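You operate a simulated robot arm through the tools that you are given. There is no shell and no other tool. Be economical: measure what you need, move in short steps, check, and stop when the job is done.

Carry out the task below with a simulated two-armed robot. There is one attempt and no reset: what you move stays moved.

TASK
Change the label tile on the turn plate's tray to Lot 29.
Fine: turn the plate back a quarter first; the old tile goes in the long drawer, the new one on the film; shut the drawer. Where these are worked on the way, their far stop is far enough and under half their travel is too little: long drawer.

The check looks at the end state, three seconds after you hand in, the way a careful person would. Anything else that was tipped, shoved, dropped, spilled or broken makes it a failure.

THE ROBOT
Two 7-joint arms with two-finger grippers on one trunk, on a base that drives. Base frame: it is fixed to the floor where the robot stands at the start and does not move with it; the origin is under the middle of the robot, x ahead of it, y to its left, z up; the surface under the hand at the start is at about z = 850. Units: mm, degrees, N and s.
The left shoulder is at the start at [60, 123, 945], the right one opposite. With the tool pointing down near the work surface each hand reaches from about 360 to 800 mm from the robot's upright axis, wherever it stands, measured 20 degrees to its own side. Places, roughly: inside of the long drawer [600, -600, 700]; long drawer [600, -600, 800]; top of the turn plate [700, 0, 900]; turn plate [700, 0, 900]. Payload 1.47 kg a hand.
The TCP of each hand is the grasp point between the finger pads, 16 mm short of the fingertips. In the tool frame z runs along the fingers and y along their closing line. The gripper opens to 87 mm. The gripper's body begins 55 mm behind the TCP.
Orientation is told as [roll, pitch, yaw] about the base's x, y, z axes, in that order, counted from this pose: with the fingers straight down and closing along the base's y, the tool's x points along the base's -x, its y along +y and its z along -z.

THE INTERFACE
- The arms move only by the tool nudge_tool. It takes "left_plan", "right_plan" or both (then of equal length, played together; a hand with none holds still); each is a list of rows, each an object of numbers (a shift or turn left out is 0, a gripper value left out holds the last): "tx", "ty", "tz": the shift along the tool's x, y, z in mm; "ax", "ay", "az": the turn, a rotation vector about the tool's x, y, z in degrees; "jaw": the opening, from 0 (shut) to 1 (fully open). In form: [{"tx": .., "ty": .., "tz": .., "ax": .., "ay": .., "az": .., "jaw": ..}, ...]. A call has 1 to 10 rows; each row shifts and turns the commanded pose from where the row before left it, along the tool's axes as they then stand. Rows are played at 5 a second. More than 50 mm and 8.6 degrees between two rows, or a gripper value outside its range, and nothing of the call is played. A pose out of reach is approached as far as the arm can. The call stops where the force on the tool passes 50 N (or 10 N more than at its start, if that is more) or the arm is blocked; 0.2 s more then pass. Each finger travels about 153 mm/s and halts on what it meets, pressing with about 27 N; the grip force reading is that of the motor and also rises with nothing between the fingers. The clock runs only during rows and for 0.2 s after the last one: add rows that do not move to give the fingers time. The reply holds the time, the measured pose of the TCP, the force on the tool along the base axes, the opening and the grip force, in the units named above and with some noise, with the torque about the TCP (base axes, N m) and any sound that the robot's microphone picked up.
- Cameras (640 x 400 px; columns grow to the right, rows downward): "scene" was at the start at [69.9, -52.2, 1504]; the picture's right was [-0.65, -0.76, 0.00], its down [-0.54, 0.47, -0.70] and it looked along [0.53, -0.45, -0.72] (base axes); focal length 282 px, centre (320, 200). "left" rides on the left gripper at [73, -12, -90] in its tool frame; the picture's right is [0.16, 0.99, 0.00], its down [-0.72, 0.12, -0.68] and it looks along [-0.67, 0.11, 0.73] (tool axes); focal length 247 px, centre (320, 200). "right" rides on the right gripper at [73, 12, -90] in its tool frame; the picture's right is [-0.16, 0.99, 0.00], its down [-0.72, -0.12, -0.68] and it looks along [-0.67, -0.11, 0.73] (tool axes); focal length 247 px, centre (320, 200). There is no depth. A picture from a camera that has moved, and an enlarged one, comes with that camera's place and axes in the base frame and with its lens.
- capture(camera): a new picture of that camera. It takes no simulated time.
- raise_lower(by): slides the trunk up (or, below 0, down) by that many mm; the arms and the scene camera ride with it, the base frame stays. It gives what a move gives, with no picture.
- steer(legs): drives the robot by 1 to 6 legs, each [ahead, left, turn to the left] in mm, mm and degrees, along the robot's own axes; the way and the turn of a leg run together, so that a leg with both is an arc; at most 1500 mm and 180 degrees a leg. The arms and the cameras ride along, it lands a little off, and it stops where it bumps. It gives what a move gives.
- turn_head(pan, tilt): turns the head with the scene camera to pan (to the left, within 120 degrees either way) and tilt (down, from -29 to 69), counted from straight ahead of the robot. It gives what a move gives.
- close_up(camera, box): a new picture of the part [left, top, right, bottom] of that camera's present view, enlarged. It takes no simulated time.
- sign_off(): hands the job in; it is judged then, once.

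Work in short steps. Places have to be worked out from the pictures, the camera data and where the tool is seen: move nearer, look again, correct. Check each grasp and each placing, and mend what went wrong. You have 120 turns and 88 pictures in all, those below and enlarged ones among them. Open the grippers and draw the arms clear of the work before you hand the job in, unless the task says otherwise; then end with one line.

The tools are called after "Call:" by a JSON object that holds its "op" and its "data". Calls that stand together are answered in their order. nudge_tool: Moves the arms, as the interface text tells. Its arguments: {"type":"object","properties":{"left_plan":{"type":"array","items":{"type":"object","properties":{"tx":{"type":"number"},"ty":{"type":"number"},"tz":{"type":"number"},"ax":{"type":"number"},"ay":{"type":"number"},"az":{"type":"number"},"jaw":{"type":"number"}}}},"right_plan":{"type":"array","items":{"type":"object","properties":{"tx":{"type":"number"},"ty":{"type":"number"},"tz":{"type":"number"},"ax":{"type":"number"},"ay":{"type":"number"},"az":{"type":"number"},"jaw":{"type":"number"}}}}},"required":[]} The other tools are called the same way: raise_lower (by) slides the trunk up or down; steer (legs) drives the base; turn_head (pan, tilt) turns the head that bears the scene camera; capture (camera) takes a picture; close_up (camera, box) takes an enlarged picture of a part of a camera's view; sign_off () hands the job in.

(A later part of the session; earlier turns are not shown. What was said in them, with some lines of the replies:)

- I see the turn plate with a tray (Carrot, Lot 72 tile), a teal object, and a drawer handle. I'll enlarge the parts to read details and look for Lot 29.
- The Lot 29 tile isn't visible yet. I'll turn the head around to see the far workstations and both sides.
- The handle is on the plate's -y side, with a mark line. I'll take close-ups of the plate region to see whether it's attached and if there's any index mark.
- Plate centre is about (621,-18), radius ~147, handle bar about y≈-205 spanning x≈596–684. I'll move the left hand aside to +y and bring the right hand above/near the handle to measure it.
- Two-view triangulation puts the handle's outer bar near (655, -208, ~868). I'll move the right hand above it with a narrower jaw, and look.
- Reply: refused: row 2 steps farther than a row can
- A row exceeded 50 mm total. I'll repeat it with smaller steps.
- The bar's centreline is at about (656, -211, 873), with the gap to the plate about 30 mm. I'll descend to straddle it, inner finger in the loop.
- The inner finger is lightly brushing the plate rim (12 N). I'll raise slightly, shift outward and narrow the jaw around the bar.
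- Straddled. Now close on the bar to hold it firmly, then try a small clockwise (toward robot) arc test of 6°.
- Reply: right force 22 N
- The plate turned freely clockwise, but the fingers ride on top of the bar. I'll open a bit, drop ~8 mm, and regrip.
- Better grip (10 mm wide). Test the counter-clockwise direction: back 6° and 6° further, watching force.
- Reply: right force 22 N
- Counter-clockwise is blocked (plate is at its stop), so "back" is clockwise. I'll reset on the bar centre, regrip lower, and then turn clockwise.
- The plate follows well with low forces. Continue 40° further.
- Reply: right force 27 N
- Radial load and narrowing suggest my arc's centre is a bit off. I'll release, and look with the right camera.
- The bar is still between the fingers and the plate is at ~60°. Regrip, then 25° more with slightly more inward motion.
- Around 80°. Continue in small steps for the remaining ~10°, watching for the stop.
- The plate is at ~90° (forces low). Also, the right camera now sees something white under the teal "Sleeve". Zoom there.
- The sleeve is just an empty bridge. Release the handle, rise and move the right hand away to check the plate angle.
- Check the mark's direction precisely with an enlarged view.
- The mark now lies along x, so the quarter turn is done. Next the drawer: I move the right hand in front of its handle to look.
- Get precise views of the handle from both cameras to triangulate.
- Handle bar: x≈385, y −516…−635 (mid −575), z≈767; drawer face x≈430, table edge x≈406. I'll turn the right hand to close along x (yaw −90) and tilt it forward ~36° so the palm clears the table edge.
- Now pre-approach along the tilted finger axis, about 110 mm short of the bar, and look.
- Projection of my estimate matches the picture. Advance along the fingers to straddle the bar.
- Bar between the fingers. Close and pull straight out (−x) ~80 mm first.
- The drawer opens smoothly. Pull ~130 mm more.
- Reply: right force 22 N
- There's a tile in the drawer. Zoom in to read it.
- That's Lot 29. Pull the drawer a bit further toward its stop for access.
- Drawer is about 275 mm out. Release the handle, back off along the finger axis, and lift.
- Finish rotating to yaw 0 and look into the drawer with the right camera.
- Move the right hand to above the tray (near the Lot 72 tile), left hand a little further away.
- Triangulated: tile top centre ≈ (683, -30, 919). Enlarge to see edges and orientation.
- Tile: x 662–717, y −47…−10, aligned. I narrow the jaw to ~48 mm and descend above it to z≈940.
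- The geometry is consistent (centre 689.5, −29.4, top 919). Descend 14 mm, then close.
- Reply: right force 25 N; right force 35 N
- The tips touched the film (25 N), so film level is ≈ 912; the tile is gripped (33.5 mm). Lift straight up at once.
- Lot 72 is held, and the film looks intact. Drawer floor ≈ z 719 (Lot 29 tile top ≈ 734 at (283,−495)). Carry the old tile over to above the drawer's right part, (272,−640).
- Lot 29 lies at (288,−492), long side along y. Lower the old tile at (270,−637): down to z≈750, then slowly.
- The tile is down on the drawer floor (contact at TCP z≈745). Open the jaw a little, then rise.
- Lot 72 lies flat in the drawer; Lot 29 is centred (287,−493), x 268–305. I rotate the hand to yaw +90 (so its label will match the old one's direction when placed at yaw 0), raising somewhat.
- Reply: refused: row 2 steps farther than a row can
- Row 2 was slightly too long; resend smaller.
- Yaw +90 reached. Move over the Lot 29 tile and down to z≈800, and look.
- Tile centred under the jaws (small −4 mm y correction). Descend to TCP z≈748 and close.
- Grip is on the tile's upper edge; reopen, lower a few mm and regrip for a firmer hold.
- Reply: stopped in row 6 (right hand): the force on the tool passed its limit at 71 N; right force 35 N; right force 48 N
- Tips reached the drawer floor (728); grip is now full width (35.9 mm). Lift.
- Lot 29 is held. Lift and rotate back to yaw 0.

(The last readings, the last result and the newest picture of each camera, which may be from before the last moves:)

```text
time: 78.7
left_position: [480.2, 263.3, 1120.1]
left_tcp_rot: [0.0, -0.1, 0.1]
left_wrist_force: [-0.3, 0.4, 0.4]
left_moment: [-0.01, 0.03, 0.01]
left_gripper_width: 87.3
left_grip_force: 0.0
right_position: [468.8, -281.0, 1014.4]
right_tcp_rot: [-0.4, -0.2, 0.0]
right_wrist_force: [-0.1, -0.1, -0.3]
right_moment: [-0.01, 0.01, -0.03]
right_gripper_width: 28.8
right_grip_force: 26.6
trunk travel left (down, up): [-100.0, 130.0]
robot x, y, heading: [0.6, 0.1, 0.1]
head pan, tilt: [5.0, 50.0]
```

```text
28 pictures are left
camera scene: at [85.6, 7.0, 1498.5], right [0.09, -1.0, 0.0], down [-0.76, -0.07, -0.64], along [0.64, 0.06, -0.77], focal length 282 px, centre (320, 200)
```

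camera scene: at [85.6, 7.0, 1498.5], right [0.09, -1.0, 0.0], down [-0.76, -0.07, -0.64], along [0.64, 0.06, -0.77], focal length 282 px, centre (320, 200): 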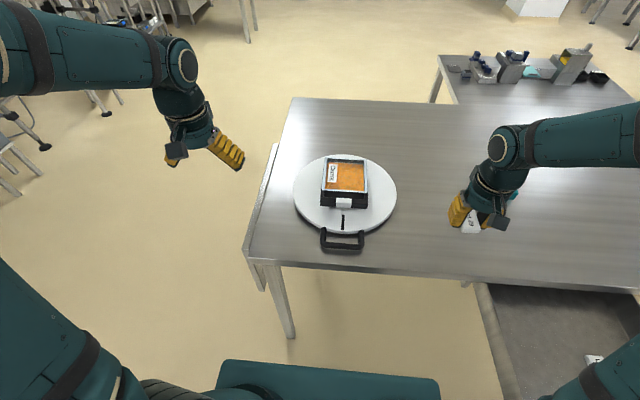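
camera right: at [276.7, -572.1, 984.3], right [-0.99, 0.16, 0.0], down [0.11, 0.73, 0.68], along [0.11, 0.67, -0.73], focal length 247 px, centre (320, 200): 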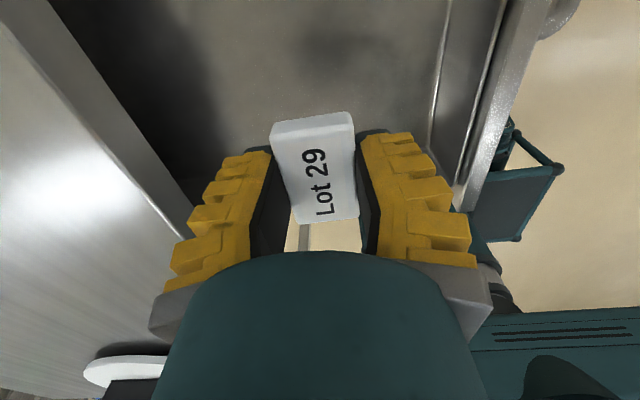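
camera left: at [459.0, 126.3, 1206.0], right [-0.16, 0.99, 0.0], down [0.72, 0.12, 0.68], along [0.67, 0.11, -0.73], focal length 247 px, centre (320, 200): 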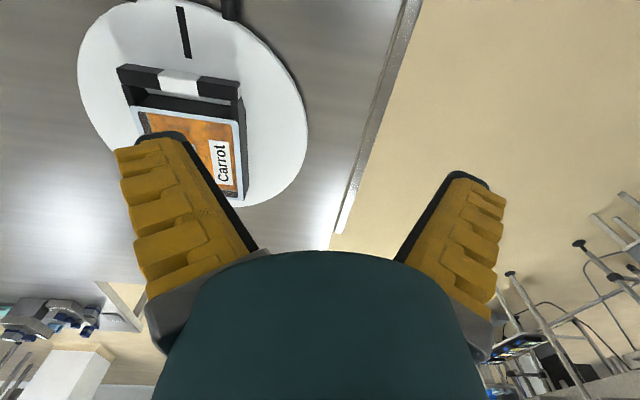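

Move above the film, slightly nearer the tray centre than the old tile: (680, −29).

Call:
{"op": "nudge_tool", "data": {"right_plan": [{"tx": -26.4, "ty": 31.5}, {"tx": -26.4, "ty": 31.5}, {"tx": -26.4, "ty": 31.5}, {"tx": -26.4, "ty": 31.5}, {"tx": -26.4, "ty": 31.5}, {"tx": -26.4, "ty": 31.5}, {"tx": -26.4, "ty": 31.5}, {"tx": -26.4, "ty": 31.5}, {}]}}

Call:
{"op": "nudge_tool", "data": {"right_plan": [{"tz": 40}, {"tz": 22}, {}]}}

Call:
{"op": "capture", "data": {"camera": "right"}}

Call:
{"op": "close_up", "data": {"camera": "scene", "box": [270, 120, 430, 240]}}

```text
time: 80.7
left_position: [478.9, 262.8, 1119.1]
left_tcp_rot: [-0.1, 0.0, 0.0]
left_wrist_force: [-0.1, 0.1, 0.5]
left_moment: [-0.01, 0.0, -0.02]
left_gripper_width: 87.1
left_grip_force: 0.1
right_position: [677.8, -28.4, 1016.4]
right_tcp_rot: [-0.2, -0.3, 0.0]
right_wrist_force: [-0.5, 0.2, -0.2]
right_moment: [0.04, -0.01, -0.01]
right_gripper_width: 29.1
right_grip_force: 26.9
trunk travel left (down, up): [-100.0, 130.0]
robot x, y, heading: [-4.1, -3.8, 0.2]
head pan, tilt: [5.0, 50.0]
```

```text
time: 81.5
left_position: [480.0, 264.6, 1119.5]
left_tcp_rot: [0.1, 0.0, 0.0]
left_wrist_force: [1.2, 0.3, 0.8]
left_moment: [0.0, -0.02, 0.01]
left_gripper_width: 87.1
left_grip_force: 0.0
right_position: [678.0, -30.5, 953.4]
right_tcp_rot: [-0.3, -0.3, 0.0]
right_wrist_force: [-0.7, 0.2, -0.7]
right_moment: [0.0, 0.03, 0.03]
right_gripper_width: 28.8
right_grip_force: 26.7
trunk travel left (down, up): [-100.0, 130.0]
robot x, y, heading: [1.9, 0.7, 0.1]
head pan, tilt: [5.0, 50.0]
```

```text
27 pictures are left
camera right: at [605.9, -17.8, 1043.6], right [0.16, 0.99, 0.0], down [0.72, -0.11, 0.68], along [0.68, -0.11, -0.73], focal length 247 px, centre (320, 200)
```

right: 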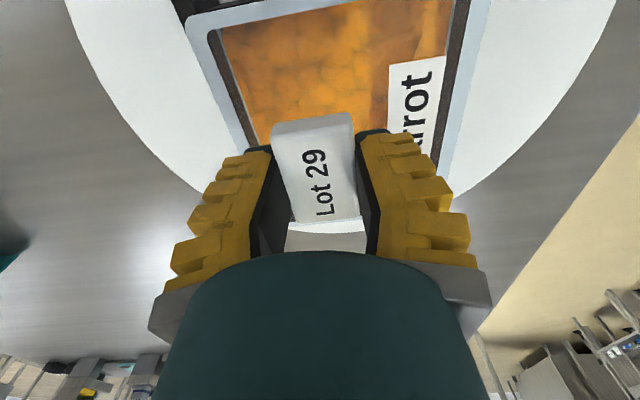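

```text
3.33 times, centred on (350, 180) of scene
camera zoom: at [85.5, 7.0, 1498.5], right [0.09, -1.0, 0.0], down [-0.76, -0.07, -0.64], along [0.64, 0.06, -0.77], focal length 940 px, centre (220, 267)
```

zoom: 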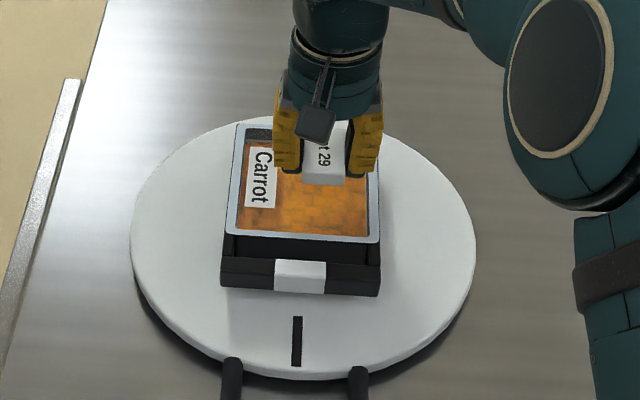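

Descend slowly to just above the film.

Call:
{"op": "nudge_tool", "data": {"right_plan": [{"tz": 12}, {"tz": 6}, {"tz": 2}, {}]}}

Call:
{"op": "nudge_tool", "data": {"right_plan": [{"tz": 1.5}, {}]}}

```text
time: 82.5
left_position: [480.0, 263.2, 1119.8]
left_tcp_rot: [0.0, -0.1, 0.0]
left_wrist_force: [-0.5, 0.6, -0.1]
left_moment: [-0.01, -0.01, -0.01]
left_gripper_width: 87.0
left_grip_force: 0.0
right_position: [678.0, -30.8, 931.3]
right_tcp_rot: [-0.4, -0.3, 0.0]
right_wrist_force: [1.2, -0.5, 1.1]
right_moment: [0.01, 0.01, -0.01]
right_gripper_width: 29.0
right_grip_force: 26.8
trunk travel left (down, up): [-100.0, 130.0]
robot x, y, heading: [-0.6, -2.8, 0.2]
head pan, tilt: [5.0, 50.0]
```

```text
time: 83.1
left_position: [478.5, 263.0, 1120.1]
left_tcp_rot: [0.0, 0.0, 0.0]
left_wrist_force: [-0.3, -0.2, 0.4]
left_moment: [0.0, -0.02, 0.0]
left_gripper_width: 86.9
left_grip_force: 0.1
right_position: [677.8, -31.3, 932.1]
right_tcp_rot: [-0.1, -0.4, 0.0]
right_wrist_force: [-0.6, -0.7, 7.3]
right_moment: [0.04, 0.23, 0.04]
right_gripper_width: 30.4
right_grip_force: 26.9
trunk travel left (down, up): [-100.0, 130.0]
robot x, y, heading: [3.7, 2.0, 0.1]
head pan, tilt: [5.0, 50.0]
```

Light contact (7 N): the tile rests on the film. Open moderately and rise.

Call:
{"op": "nudge_tool", "data": {"right_plan": [{"jaw": 0.4}, {"jaw": 0.48}, {}, {"tz": -8}, {"tz": -30}, {"tz": -45}, {"tz": -20}]}}

Call:
{"op": "capture", "data": {"camera": "right"}}

Call:
{"op": "close_up", "data": {"camera": "scene", "box": [270, 120, 430, 240]}}

```text
time: 84.7
left_position: [480.3, 263.2, 1120.4]
left_tcp_rot: [0.0, -0.1, 0.1]
left_wrist_force: [0.3, -0.4, 0.9]
left_moment: [-0.02, -0.04, 0.02]
left_gripper_width: 87.1
left_grip_force: 0.1
right_position: [680.1, -30.9, 1033.8]
right_tcp_rot: [-0.3, -0.3, 0.0]
right_wrist_force: [-0.3, 0.6, -0.7]
right_moment: [0.0, -0.02, 0.01]
right_gripper_width: 47.4
right_grip_force: 3.8
trunk travel left (down, up): [-100.0, 130.0]
robot x, y, heading: [-2.0, 1.2, -0.1]
head pan, tilt: [5.0, 50.0]
```

```text
25 pictures are left
camera right: at [608.5, -18.4, 1123.6], right [0.16, 0.99, 0.0], down [0.72, -0.11, 0.68], along [0.68, -0.11, -0.73], focal length 247 px, centre (320, 200)
```

right: 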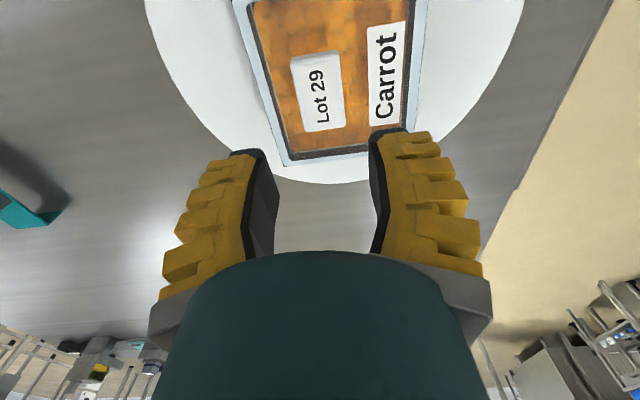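

```text
3.33 times, centred on (350, 180) of scene
camera zoom: at [85.6, 6.9, 1498.4], right [0.09, -1.0, 0.0], down [-0.76, -0.07, -0.64], along [0.64, 0.06, -0.77], focal length 940 px, centre (220, 267)
```

zoom: 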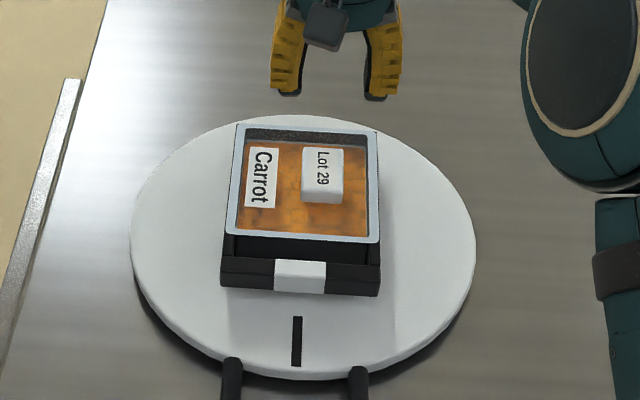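

Lot 29 is neatly on the film. Now carry the right hand (jaws closed) back toward the drawer front.

Call:
{"op": "nudge_tool", "data": {"right_plan": [{"tx": 26, "ty": -38}, {"tx": 26, "ty": -38, "jaw": 0}, {"tx": 26, "ty": -38}, {"tx": 26, "ty": -38}, {"tx": 26, "ty": -38}, {"tx": 26, "ty": -38}, {"tx": 26, "ty": -38}, {"tx": 26, "ty": -38}, {"tx": 26, "ty": -38}, {"tx": 26, "ty": -38}]}}

Call:
{"op": "nudge_tool", "data": {"right_plan": [{"tx": 35, "ty": -32}, {"tx": 35, "ty": -32}, {"tx": 35, "ty": -32}, {"tx": 35, "ty": -32}, {"tx": 40, "ty": -20}, {"tx": 40, "ty": -20}, {"tx": 45}, {"tx": 45}, {"tx": 45}, {}]}}

Call:
{"op": "turn_head", "data": {"pan": -60, "tilt": 55}}

Call:
{"op": "capture", "data": {"camera": "right"}}

Call:
{"op": "capture", "data": {"camera": "scene"}}

```text
time: 86.9
left_position: [479.0, 262.3, 1119.1]
left_tcp_rot: [0.0, -0.1, 0.0]
left_wrist_force: [0.2, -1.2, 0.3]
left_moment: [0.0, 0.0, 0.03]
left_gripper_width: 87.0
left_grip_force: 0.0
right_position: [416.3, -411.2, 1031.6]
right_tcp_rot: [-0.2, -0.3, 0.0]
right_wrist_force: [-0.1, 0.2, 0.1]
right_moment: [0.05, -0.04, -0.01]
right_gripper_width: 0.1
right_grip_force: 26.9
trunk travel left (down, up): [-100.0, 130.0]
robot x, y, heading: [0.9, -1.2, 0.0]
head pan, tilt: [5.0, 50.0]
```

```text
time: 89.1
left_position: [478.8, 263.7, 1119.4]
left_tcp_rot: [0.0, 0.1, 0.0]
left_wrist_force: [-0.4, -0.4, 0.2]
left_moment: [0.0, 0.02, 0.02]
left_gripper_width: 86.9
left_grip_force: 0.2
right_position: [60.4, -577.5, 1038.2]
right_tcp_rot: [-0.2, -0.2, 0.0]
right_wrist_force: [-0.3, 0.6, 0.4]
right_moment: [0.01, 0.04, -0.01]
right_gripper_width: 0.1
right_grip_force: 26.9
trunk travel left (down, up): [-100.0, 130.0]
robot x, y, heading: [-0.6, -1.8, 0.0]
head pan, tilt: [5.0, 50.0]
```

```text
time: 90.4
left_position: [478.9, 263.3, 1119.9]
left_tcp_rot: [0.0, -0.1, 0.0]
left_wrist_force: [0.2, -0.2, 0.6]
left_moment: [0.0, 0.03, -0.01]
left_gripper_width: 87.0
left_grip_force: 0.2
right_position: [60.3, -577.8, 1037.6]
right_tcp_rot: [-0.2, -0.3, 0.0]
right_wrist_force: [0.3, 0.3, 0.0]
right_moment: [0.03, 0.02, -0.02]
right_gripper_width: 0.2
right_grip_force: 27.2
trunk travel left (down, up): [-100.0, 130.0]
robot x, y, heading: [-1.1, -1.8, -0.2]
head pan, tilt: [-60.0, 55.0]
```

```text
23 pictures are left
camera right: at [-11.4, -564.9, 1127.5], right [0.16, 0.99, 0.0], down [0.72, -0.11, 0.68], along [0.68, -0.11, -0.73], focal length 247 px, centre (320, 200)
```

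right: 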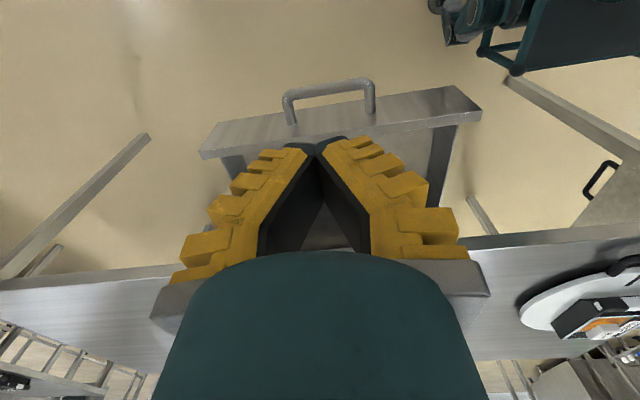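

```text
22 pictures are left
camera scene: at [44.9, -62.0, 1492.0], right [-0.87, -0.5, 0.0], down [-0.41, 0.71, -0.57], along [0.29, -0.5, -0.82], focal length 282 px, centre (320, 200)
```

scene: 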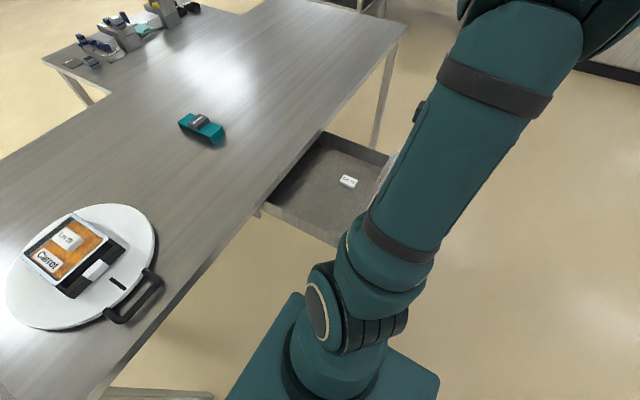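

The handle bar is now at about x≈118. Descend in front of it (x=60) to z≈768.

Call:
{"op": "nudge_tool", "data": {"right_plan": [{"tz": 45}, {"tz": 45}, {"tz": 45}, {"tz": 45}, {"tz": 45}, {"tz": 45}, {}]}}

Call:
{"op": "capture", "data": {"camera": "right"}}

```text
time: 92.0
left_position: [478.3, 263.6, 1119.7]
left_tcp_rot: [0.0, -0.1, 0.1]
left_wrist_force: [-0.1, 0.2, 0.0]
left_moment: [0.0, -0.01, 0.03]
left_gripper_width: 87.2
left_grip_force: 0.2
right_position: [67.2, -577.5, 759.4]
right_tcp_rot: [-0.3, -0.2, 0.0]
right_wrist_force: [0.7, 1.0, 0.6]
right_moment: [-0.02, -0.01, 0.03]
right_gripper_width: 0.2
right_grip_force: 27.5
trunk travel left (down, up): [-100.0, 130.0]
robot x, y, heading: [1.9, -2.0, -0.1]
head pan, tilt: [-60.0, 55.0]
```

```text
21 pictures are left
camera right: at [-5.0, -565.1, 850.2], right [0.16, 0.99, 0.0], down [0.72, -0.11, 0.68], along [0.68, -0.11, -0.73], focal length 247 px, centre (320, 200)
```

right: 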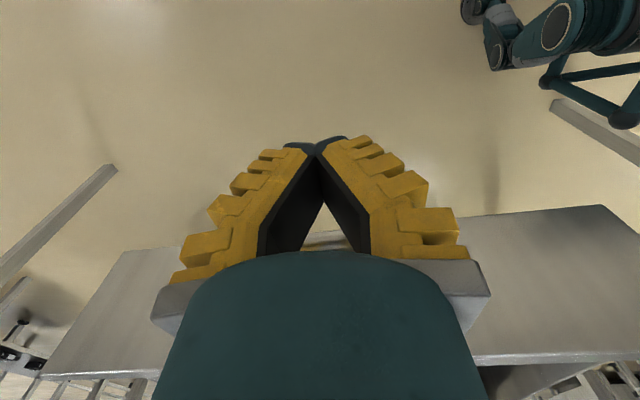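

In front of the bar. Push +x gently.

Call:
{"op": "nudge_tool", "data": {"right_plan": [{"tx": -20}, {"tx": -20}, {"tx": -20}, {"tx": -20}, {"tx": -20}, {"tx": -20}, {"tx": -20}, {}]}}

Call:
{"op": "capture", "data": {"camera": "scene"}}

```text
time: 93.8
left_position: [479.7, 264.5, 1118.4]
left_tcp_rot: [0.0, -0.1, 0.0]
left_wrist_force: [0.5, 0.4, -0.2]
left_moment: [0.02, -0.02, 0.03]
left_gripper_width: 86.8
left_grip_force: 0.1
right_position: [205.6, -580.3, 761.4]
right_tcp_rot: [-0.3, -0.3, 0.0]
right_wrist_force: [-1.3, -0.5, 0.2]
right_moment: [0.0, 0.01, -0.01]
right_gripper_width: 0.0
right_grip_force: 28.1
trunk travel left (down, up): [-100.0, 130.0]
robot x, y, heading: [-3.5, -2.1, -0.1]
head pan, tilt: [-60.0, 55.0]
```

```text
20 pictures are left
camera scene: at [44.6, -62.1, 1492.0], right [-0.87, -0.5, 0.0], down [-0.41, 0.71, -0.57], along [0.29, -0.5, -0.82], focal length 282 px, centre (320, 200)
```

scene: 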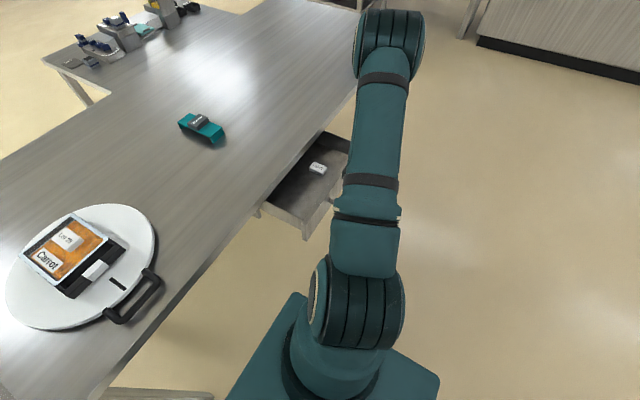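

The drawer is closing. Continue ~150 mm until resistance.

Call:
{"op": "nudge_tool", "data": {"right_plan": [{"tx": -20}, {"tx": -20}, {"tx": -20}, {"tx": -20}, {"tx": -20}, {"tx": -20}, {"tx": -15}, {"tx": -10}, {"tx": -7}, {}]}}

Call:
{"op": "nudge_tool", "data": {"right_plan": [{"tx": -4}, {"tx": -4}, {"tx": -4}, {"tx": -4}, {}]}}

Call:
{"op": "close_up", "data": {"camera": "scene", "box": [230, 100, 400, 250]}}

```text
time: 96.0
left_position: [478.7, 263.6, 1119.6]
left_tcp_rot: [0.0, -0.3, 0.0]
left_wrist_force: [-0.4, -0.3, 0.6]
left_moment: [0.02, 0.04, -0.01]
left_gripper_width: 87.2
left_grip_force: 0.1
right_position: [357.6, -578.8, 765.4]
right_tcp_rot: [-0.3, -0.4, 0.0]
right_wrist_force: [0.1, 0.2, -0.3]
right_moment: [-0.02, 0.02, 0.0]
right_gripper_width: 0.0
right_grip_force: 28.1
trunk travel left (down, up): [-100.0, 130.0]
robot x, y, heading: [-2.7, 4.5, -0.0]
head pan, tilt: [-60.0, 55.0]
```

```text
time: 97.2
left_position: [479.9, 262.4, 1119.8]
left_tcp_rot: [0.0, 0.0, -0.2]
left_wrist_force: [0.2, -0.4, -0.4]
left_moment: [0.0, 0.03, 0.01]
left_gripper_width: 87.0
left_grip_force: 0.0
right_position: [360.5, -579.8, 761.3]
right_tcp_rot: [0.2, 0.9, -0.5]
right_wrist_force: [-12.2, 0.6, -0.3]
right_moment: [0.05, -0.05, 0.13]
right_gripper_width: 0.1
right_grip_force: 28.2
trunk travel left (down, up): [-100.0, 130.0]
robot x, y, heading: [0.3, 0.5, -0.1]
head pan, tilt: [-60.0, 55.0]
stopped in row 5 (right hand): the force on the tool passed its limit at 51 N (the readings are from after the stop); the commanded pose is now the measured one
```

```text
2.67 times, centred on (315, 175) of scene
camera zoom: at [45.0, -62.2, 1491.8], right [-0.87, -0.5, 0.0], down [-0.41, 0.71, -0.57], along [0.28, -0.5, -0.82], focal length 752 px, centre (333, 267)
```

zoom: 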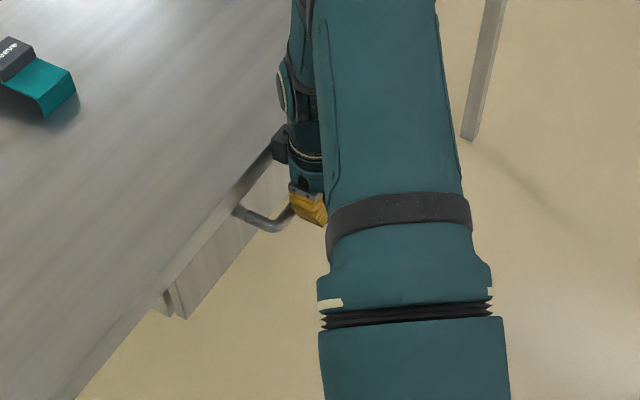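

The drawer hit its closed stop. Back off, raise, and check everything.

Call:
{"op": "nudge_tool", "data": {"right_plan": [{"tx": 20}, {"tx": 40}, {"tx": 30}, {"tz": -48}, {"tz": -48}, {"tz": -48}, {"tz": -48}, {"tz": -48, "jaw": 1}, {}]}}

Call:
{"op": "capture", "data": {"camera": "right"}}

Call:
{"op": "turn_head", "data": {"pan": -35, "tilt": 46}}

Call:
{"op": "capture", "data": {"camera": "scene"}}

```text
time: 99.2
left_position: [479.2, 262.0, 1119.8]
left_tcp_rot: [0.0, 0.0, -0.1]
left_wrist_force: [0.5, -0.5, -0.8]
left_moment: [-0.02, 0.02, 0.0]
left_gripper_width: 87.0
left_grip_force: 0.1
right_position: [275.1, -582.3, 1006.3]
right_tcp_rot: [0.3, 0.5, -0.3]
right_wrist_force: [1.0, -0.5, -0.8]
right_moment: [0.0, 0.0, -0.01]
right_gripper_width: 87.0
right_grip_force: 0.1
trunk travel left (down, up): [-100.0, 130.0]
robot x, y, heading: [-0.8, -3.3, 0.1]
head pan, tilt: [-60.0, 55.0]
```

```text
18 pictures are left
camera right: at [204.6, -570.4, 1097.7], right [0.16, 0.99, 0.0], down [0.73, -0.12, 0.67], along [0.66, -0.11, -0.74], focal length 247 px, centre (320, 200)
```

right: 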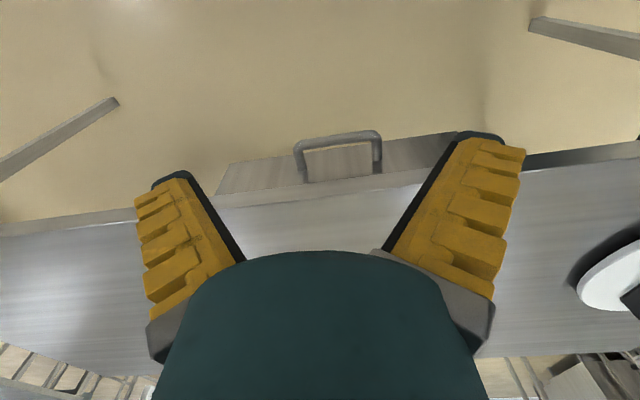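

```text
time: 100.1
left_position: [478.9, 262.5, 1119.3]
left_tcp_rot: [0.0, -0.2, -0.1]
left_wrist_force: [-0.6, 0.3, 0.7]
left_moment: [0.0, 0.02, 0.01]
left_gripper_width: 86.9
left_grip_force: 0.1
right_position: [275.3, -582.4, 1005.9]
right_tcp_rot: [0.0, 0.7, -0.3]
right_wrist_force: [0.2, -0.9, -0.9]
right_moment: [0.0, -0.01, -0.02]
right_gripper_width: 87.1
right_grip_force: 0.1
trunk travel left (down, up): [-100.0, 130.0]
robot x, y, heading: [0.1, 1.5, -0.0]
head pan, tilt: [-35.0, 46.0]
```

```text
17 pictures are left
camera scene: at [74.0, -45.9, 1503.9], right [-0.58, -0.82, 0.0], down [-0.59, 0.41, -0.69], along [0.57, -0.4, -0.72], focal length 282 px, centre (320, 200)
```

scene: 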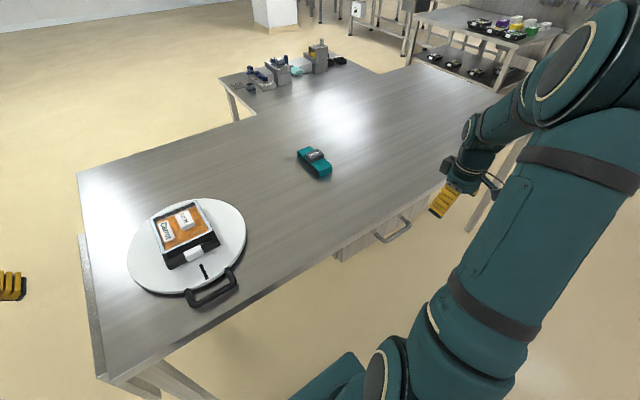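

Everything checks: the plate is turned a quarter, Lot 29 is on the film, Lot 72 is in the shut drawer (handle back at x≈386), the sleeve is untouched, and both grippers are open and clear. Handing in.

Call:
{"op": "sign_off", "data": {}}

```text
The job is handed in.
```

I turned the plate back a quarter, put the Lot 72 tile in the long drawer, set Lot 29 on the film, shut the drawer, and handed the job in. When I picked up the old tile, the fingertips pressed on the film with about 25–35 N; it looked intact afterwards.
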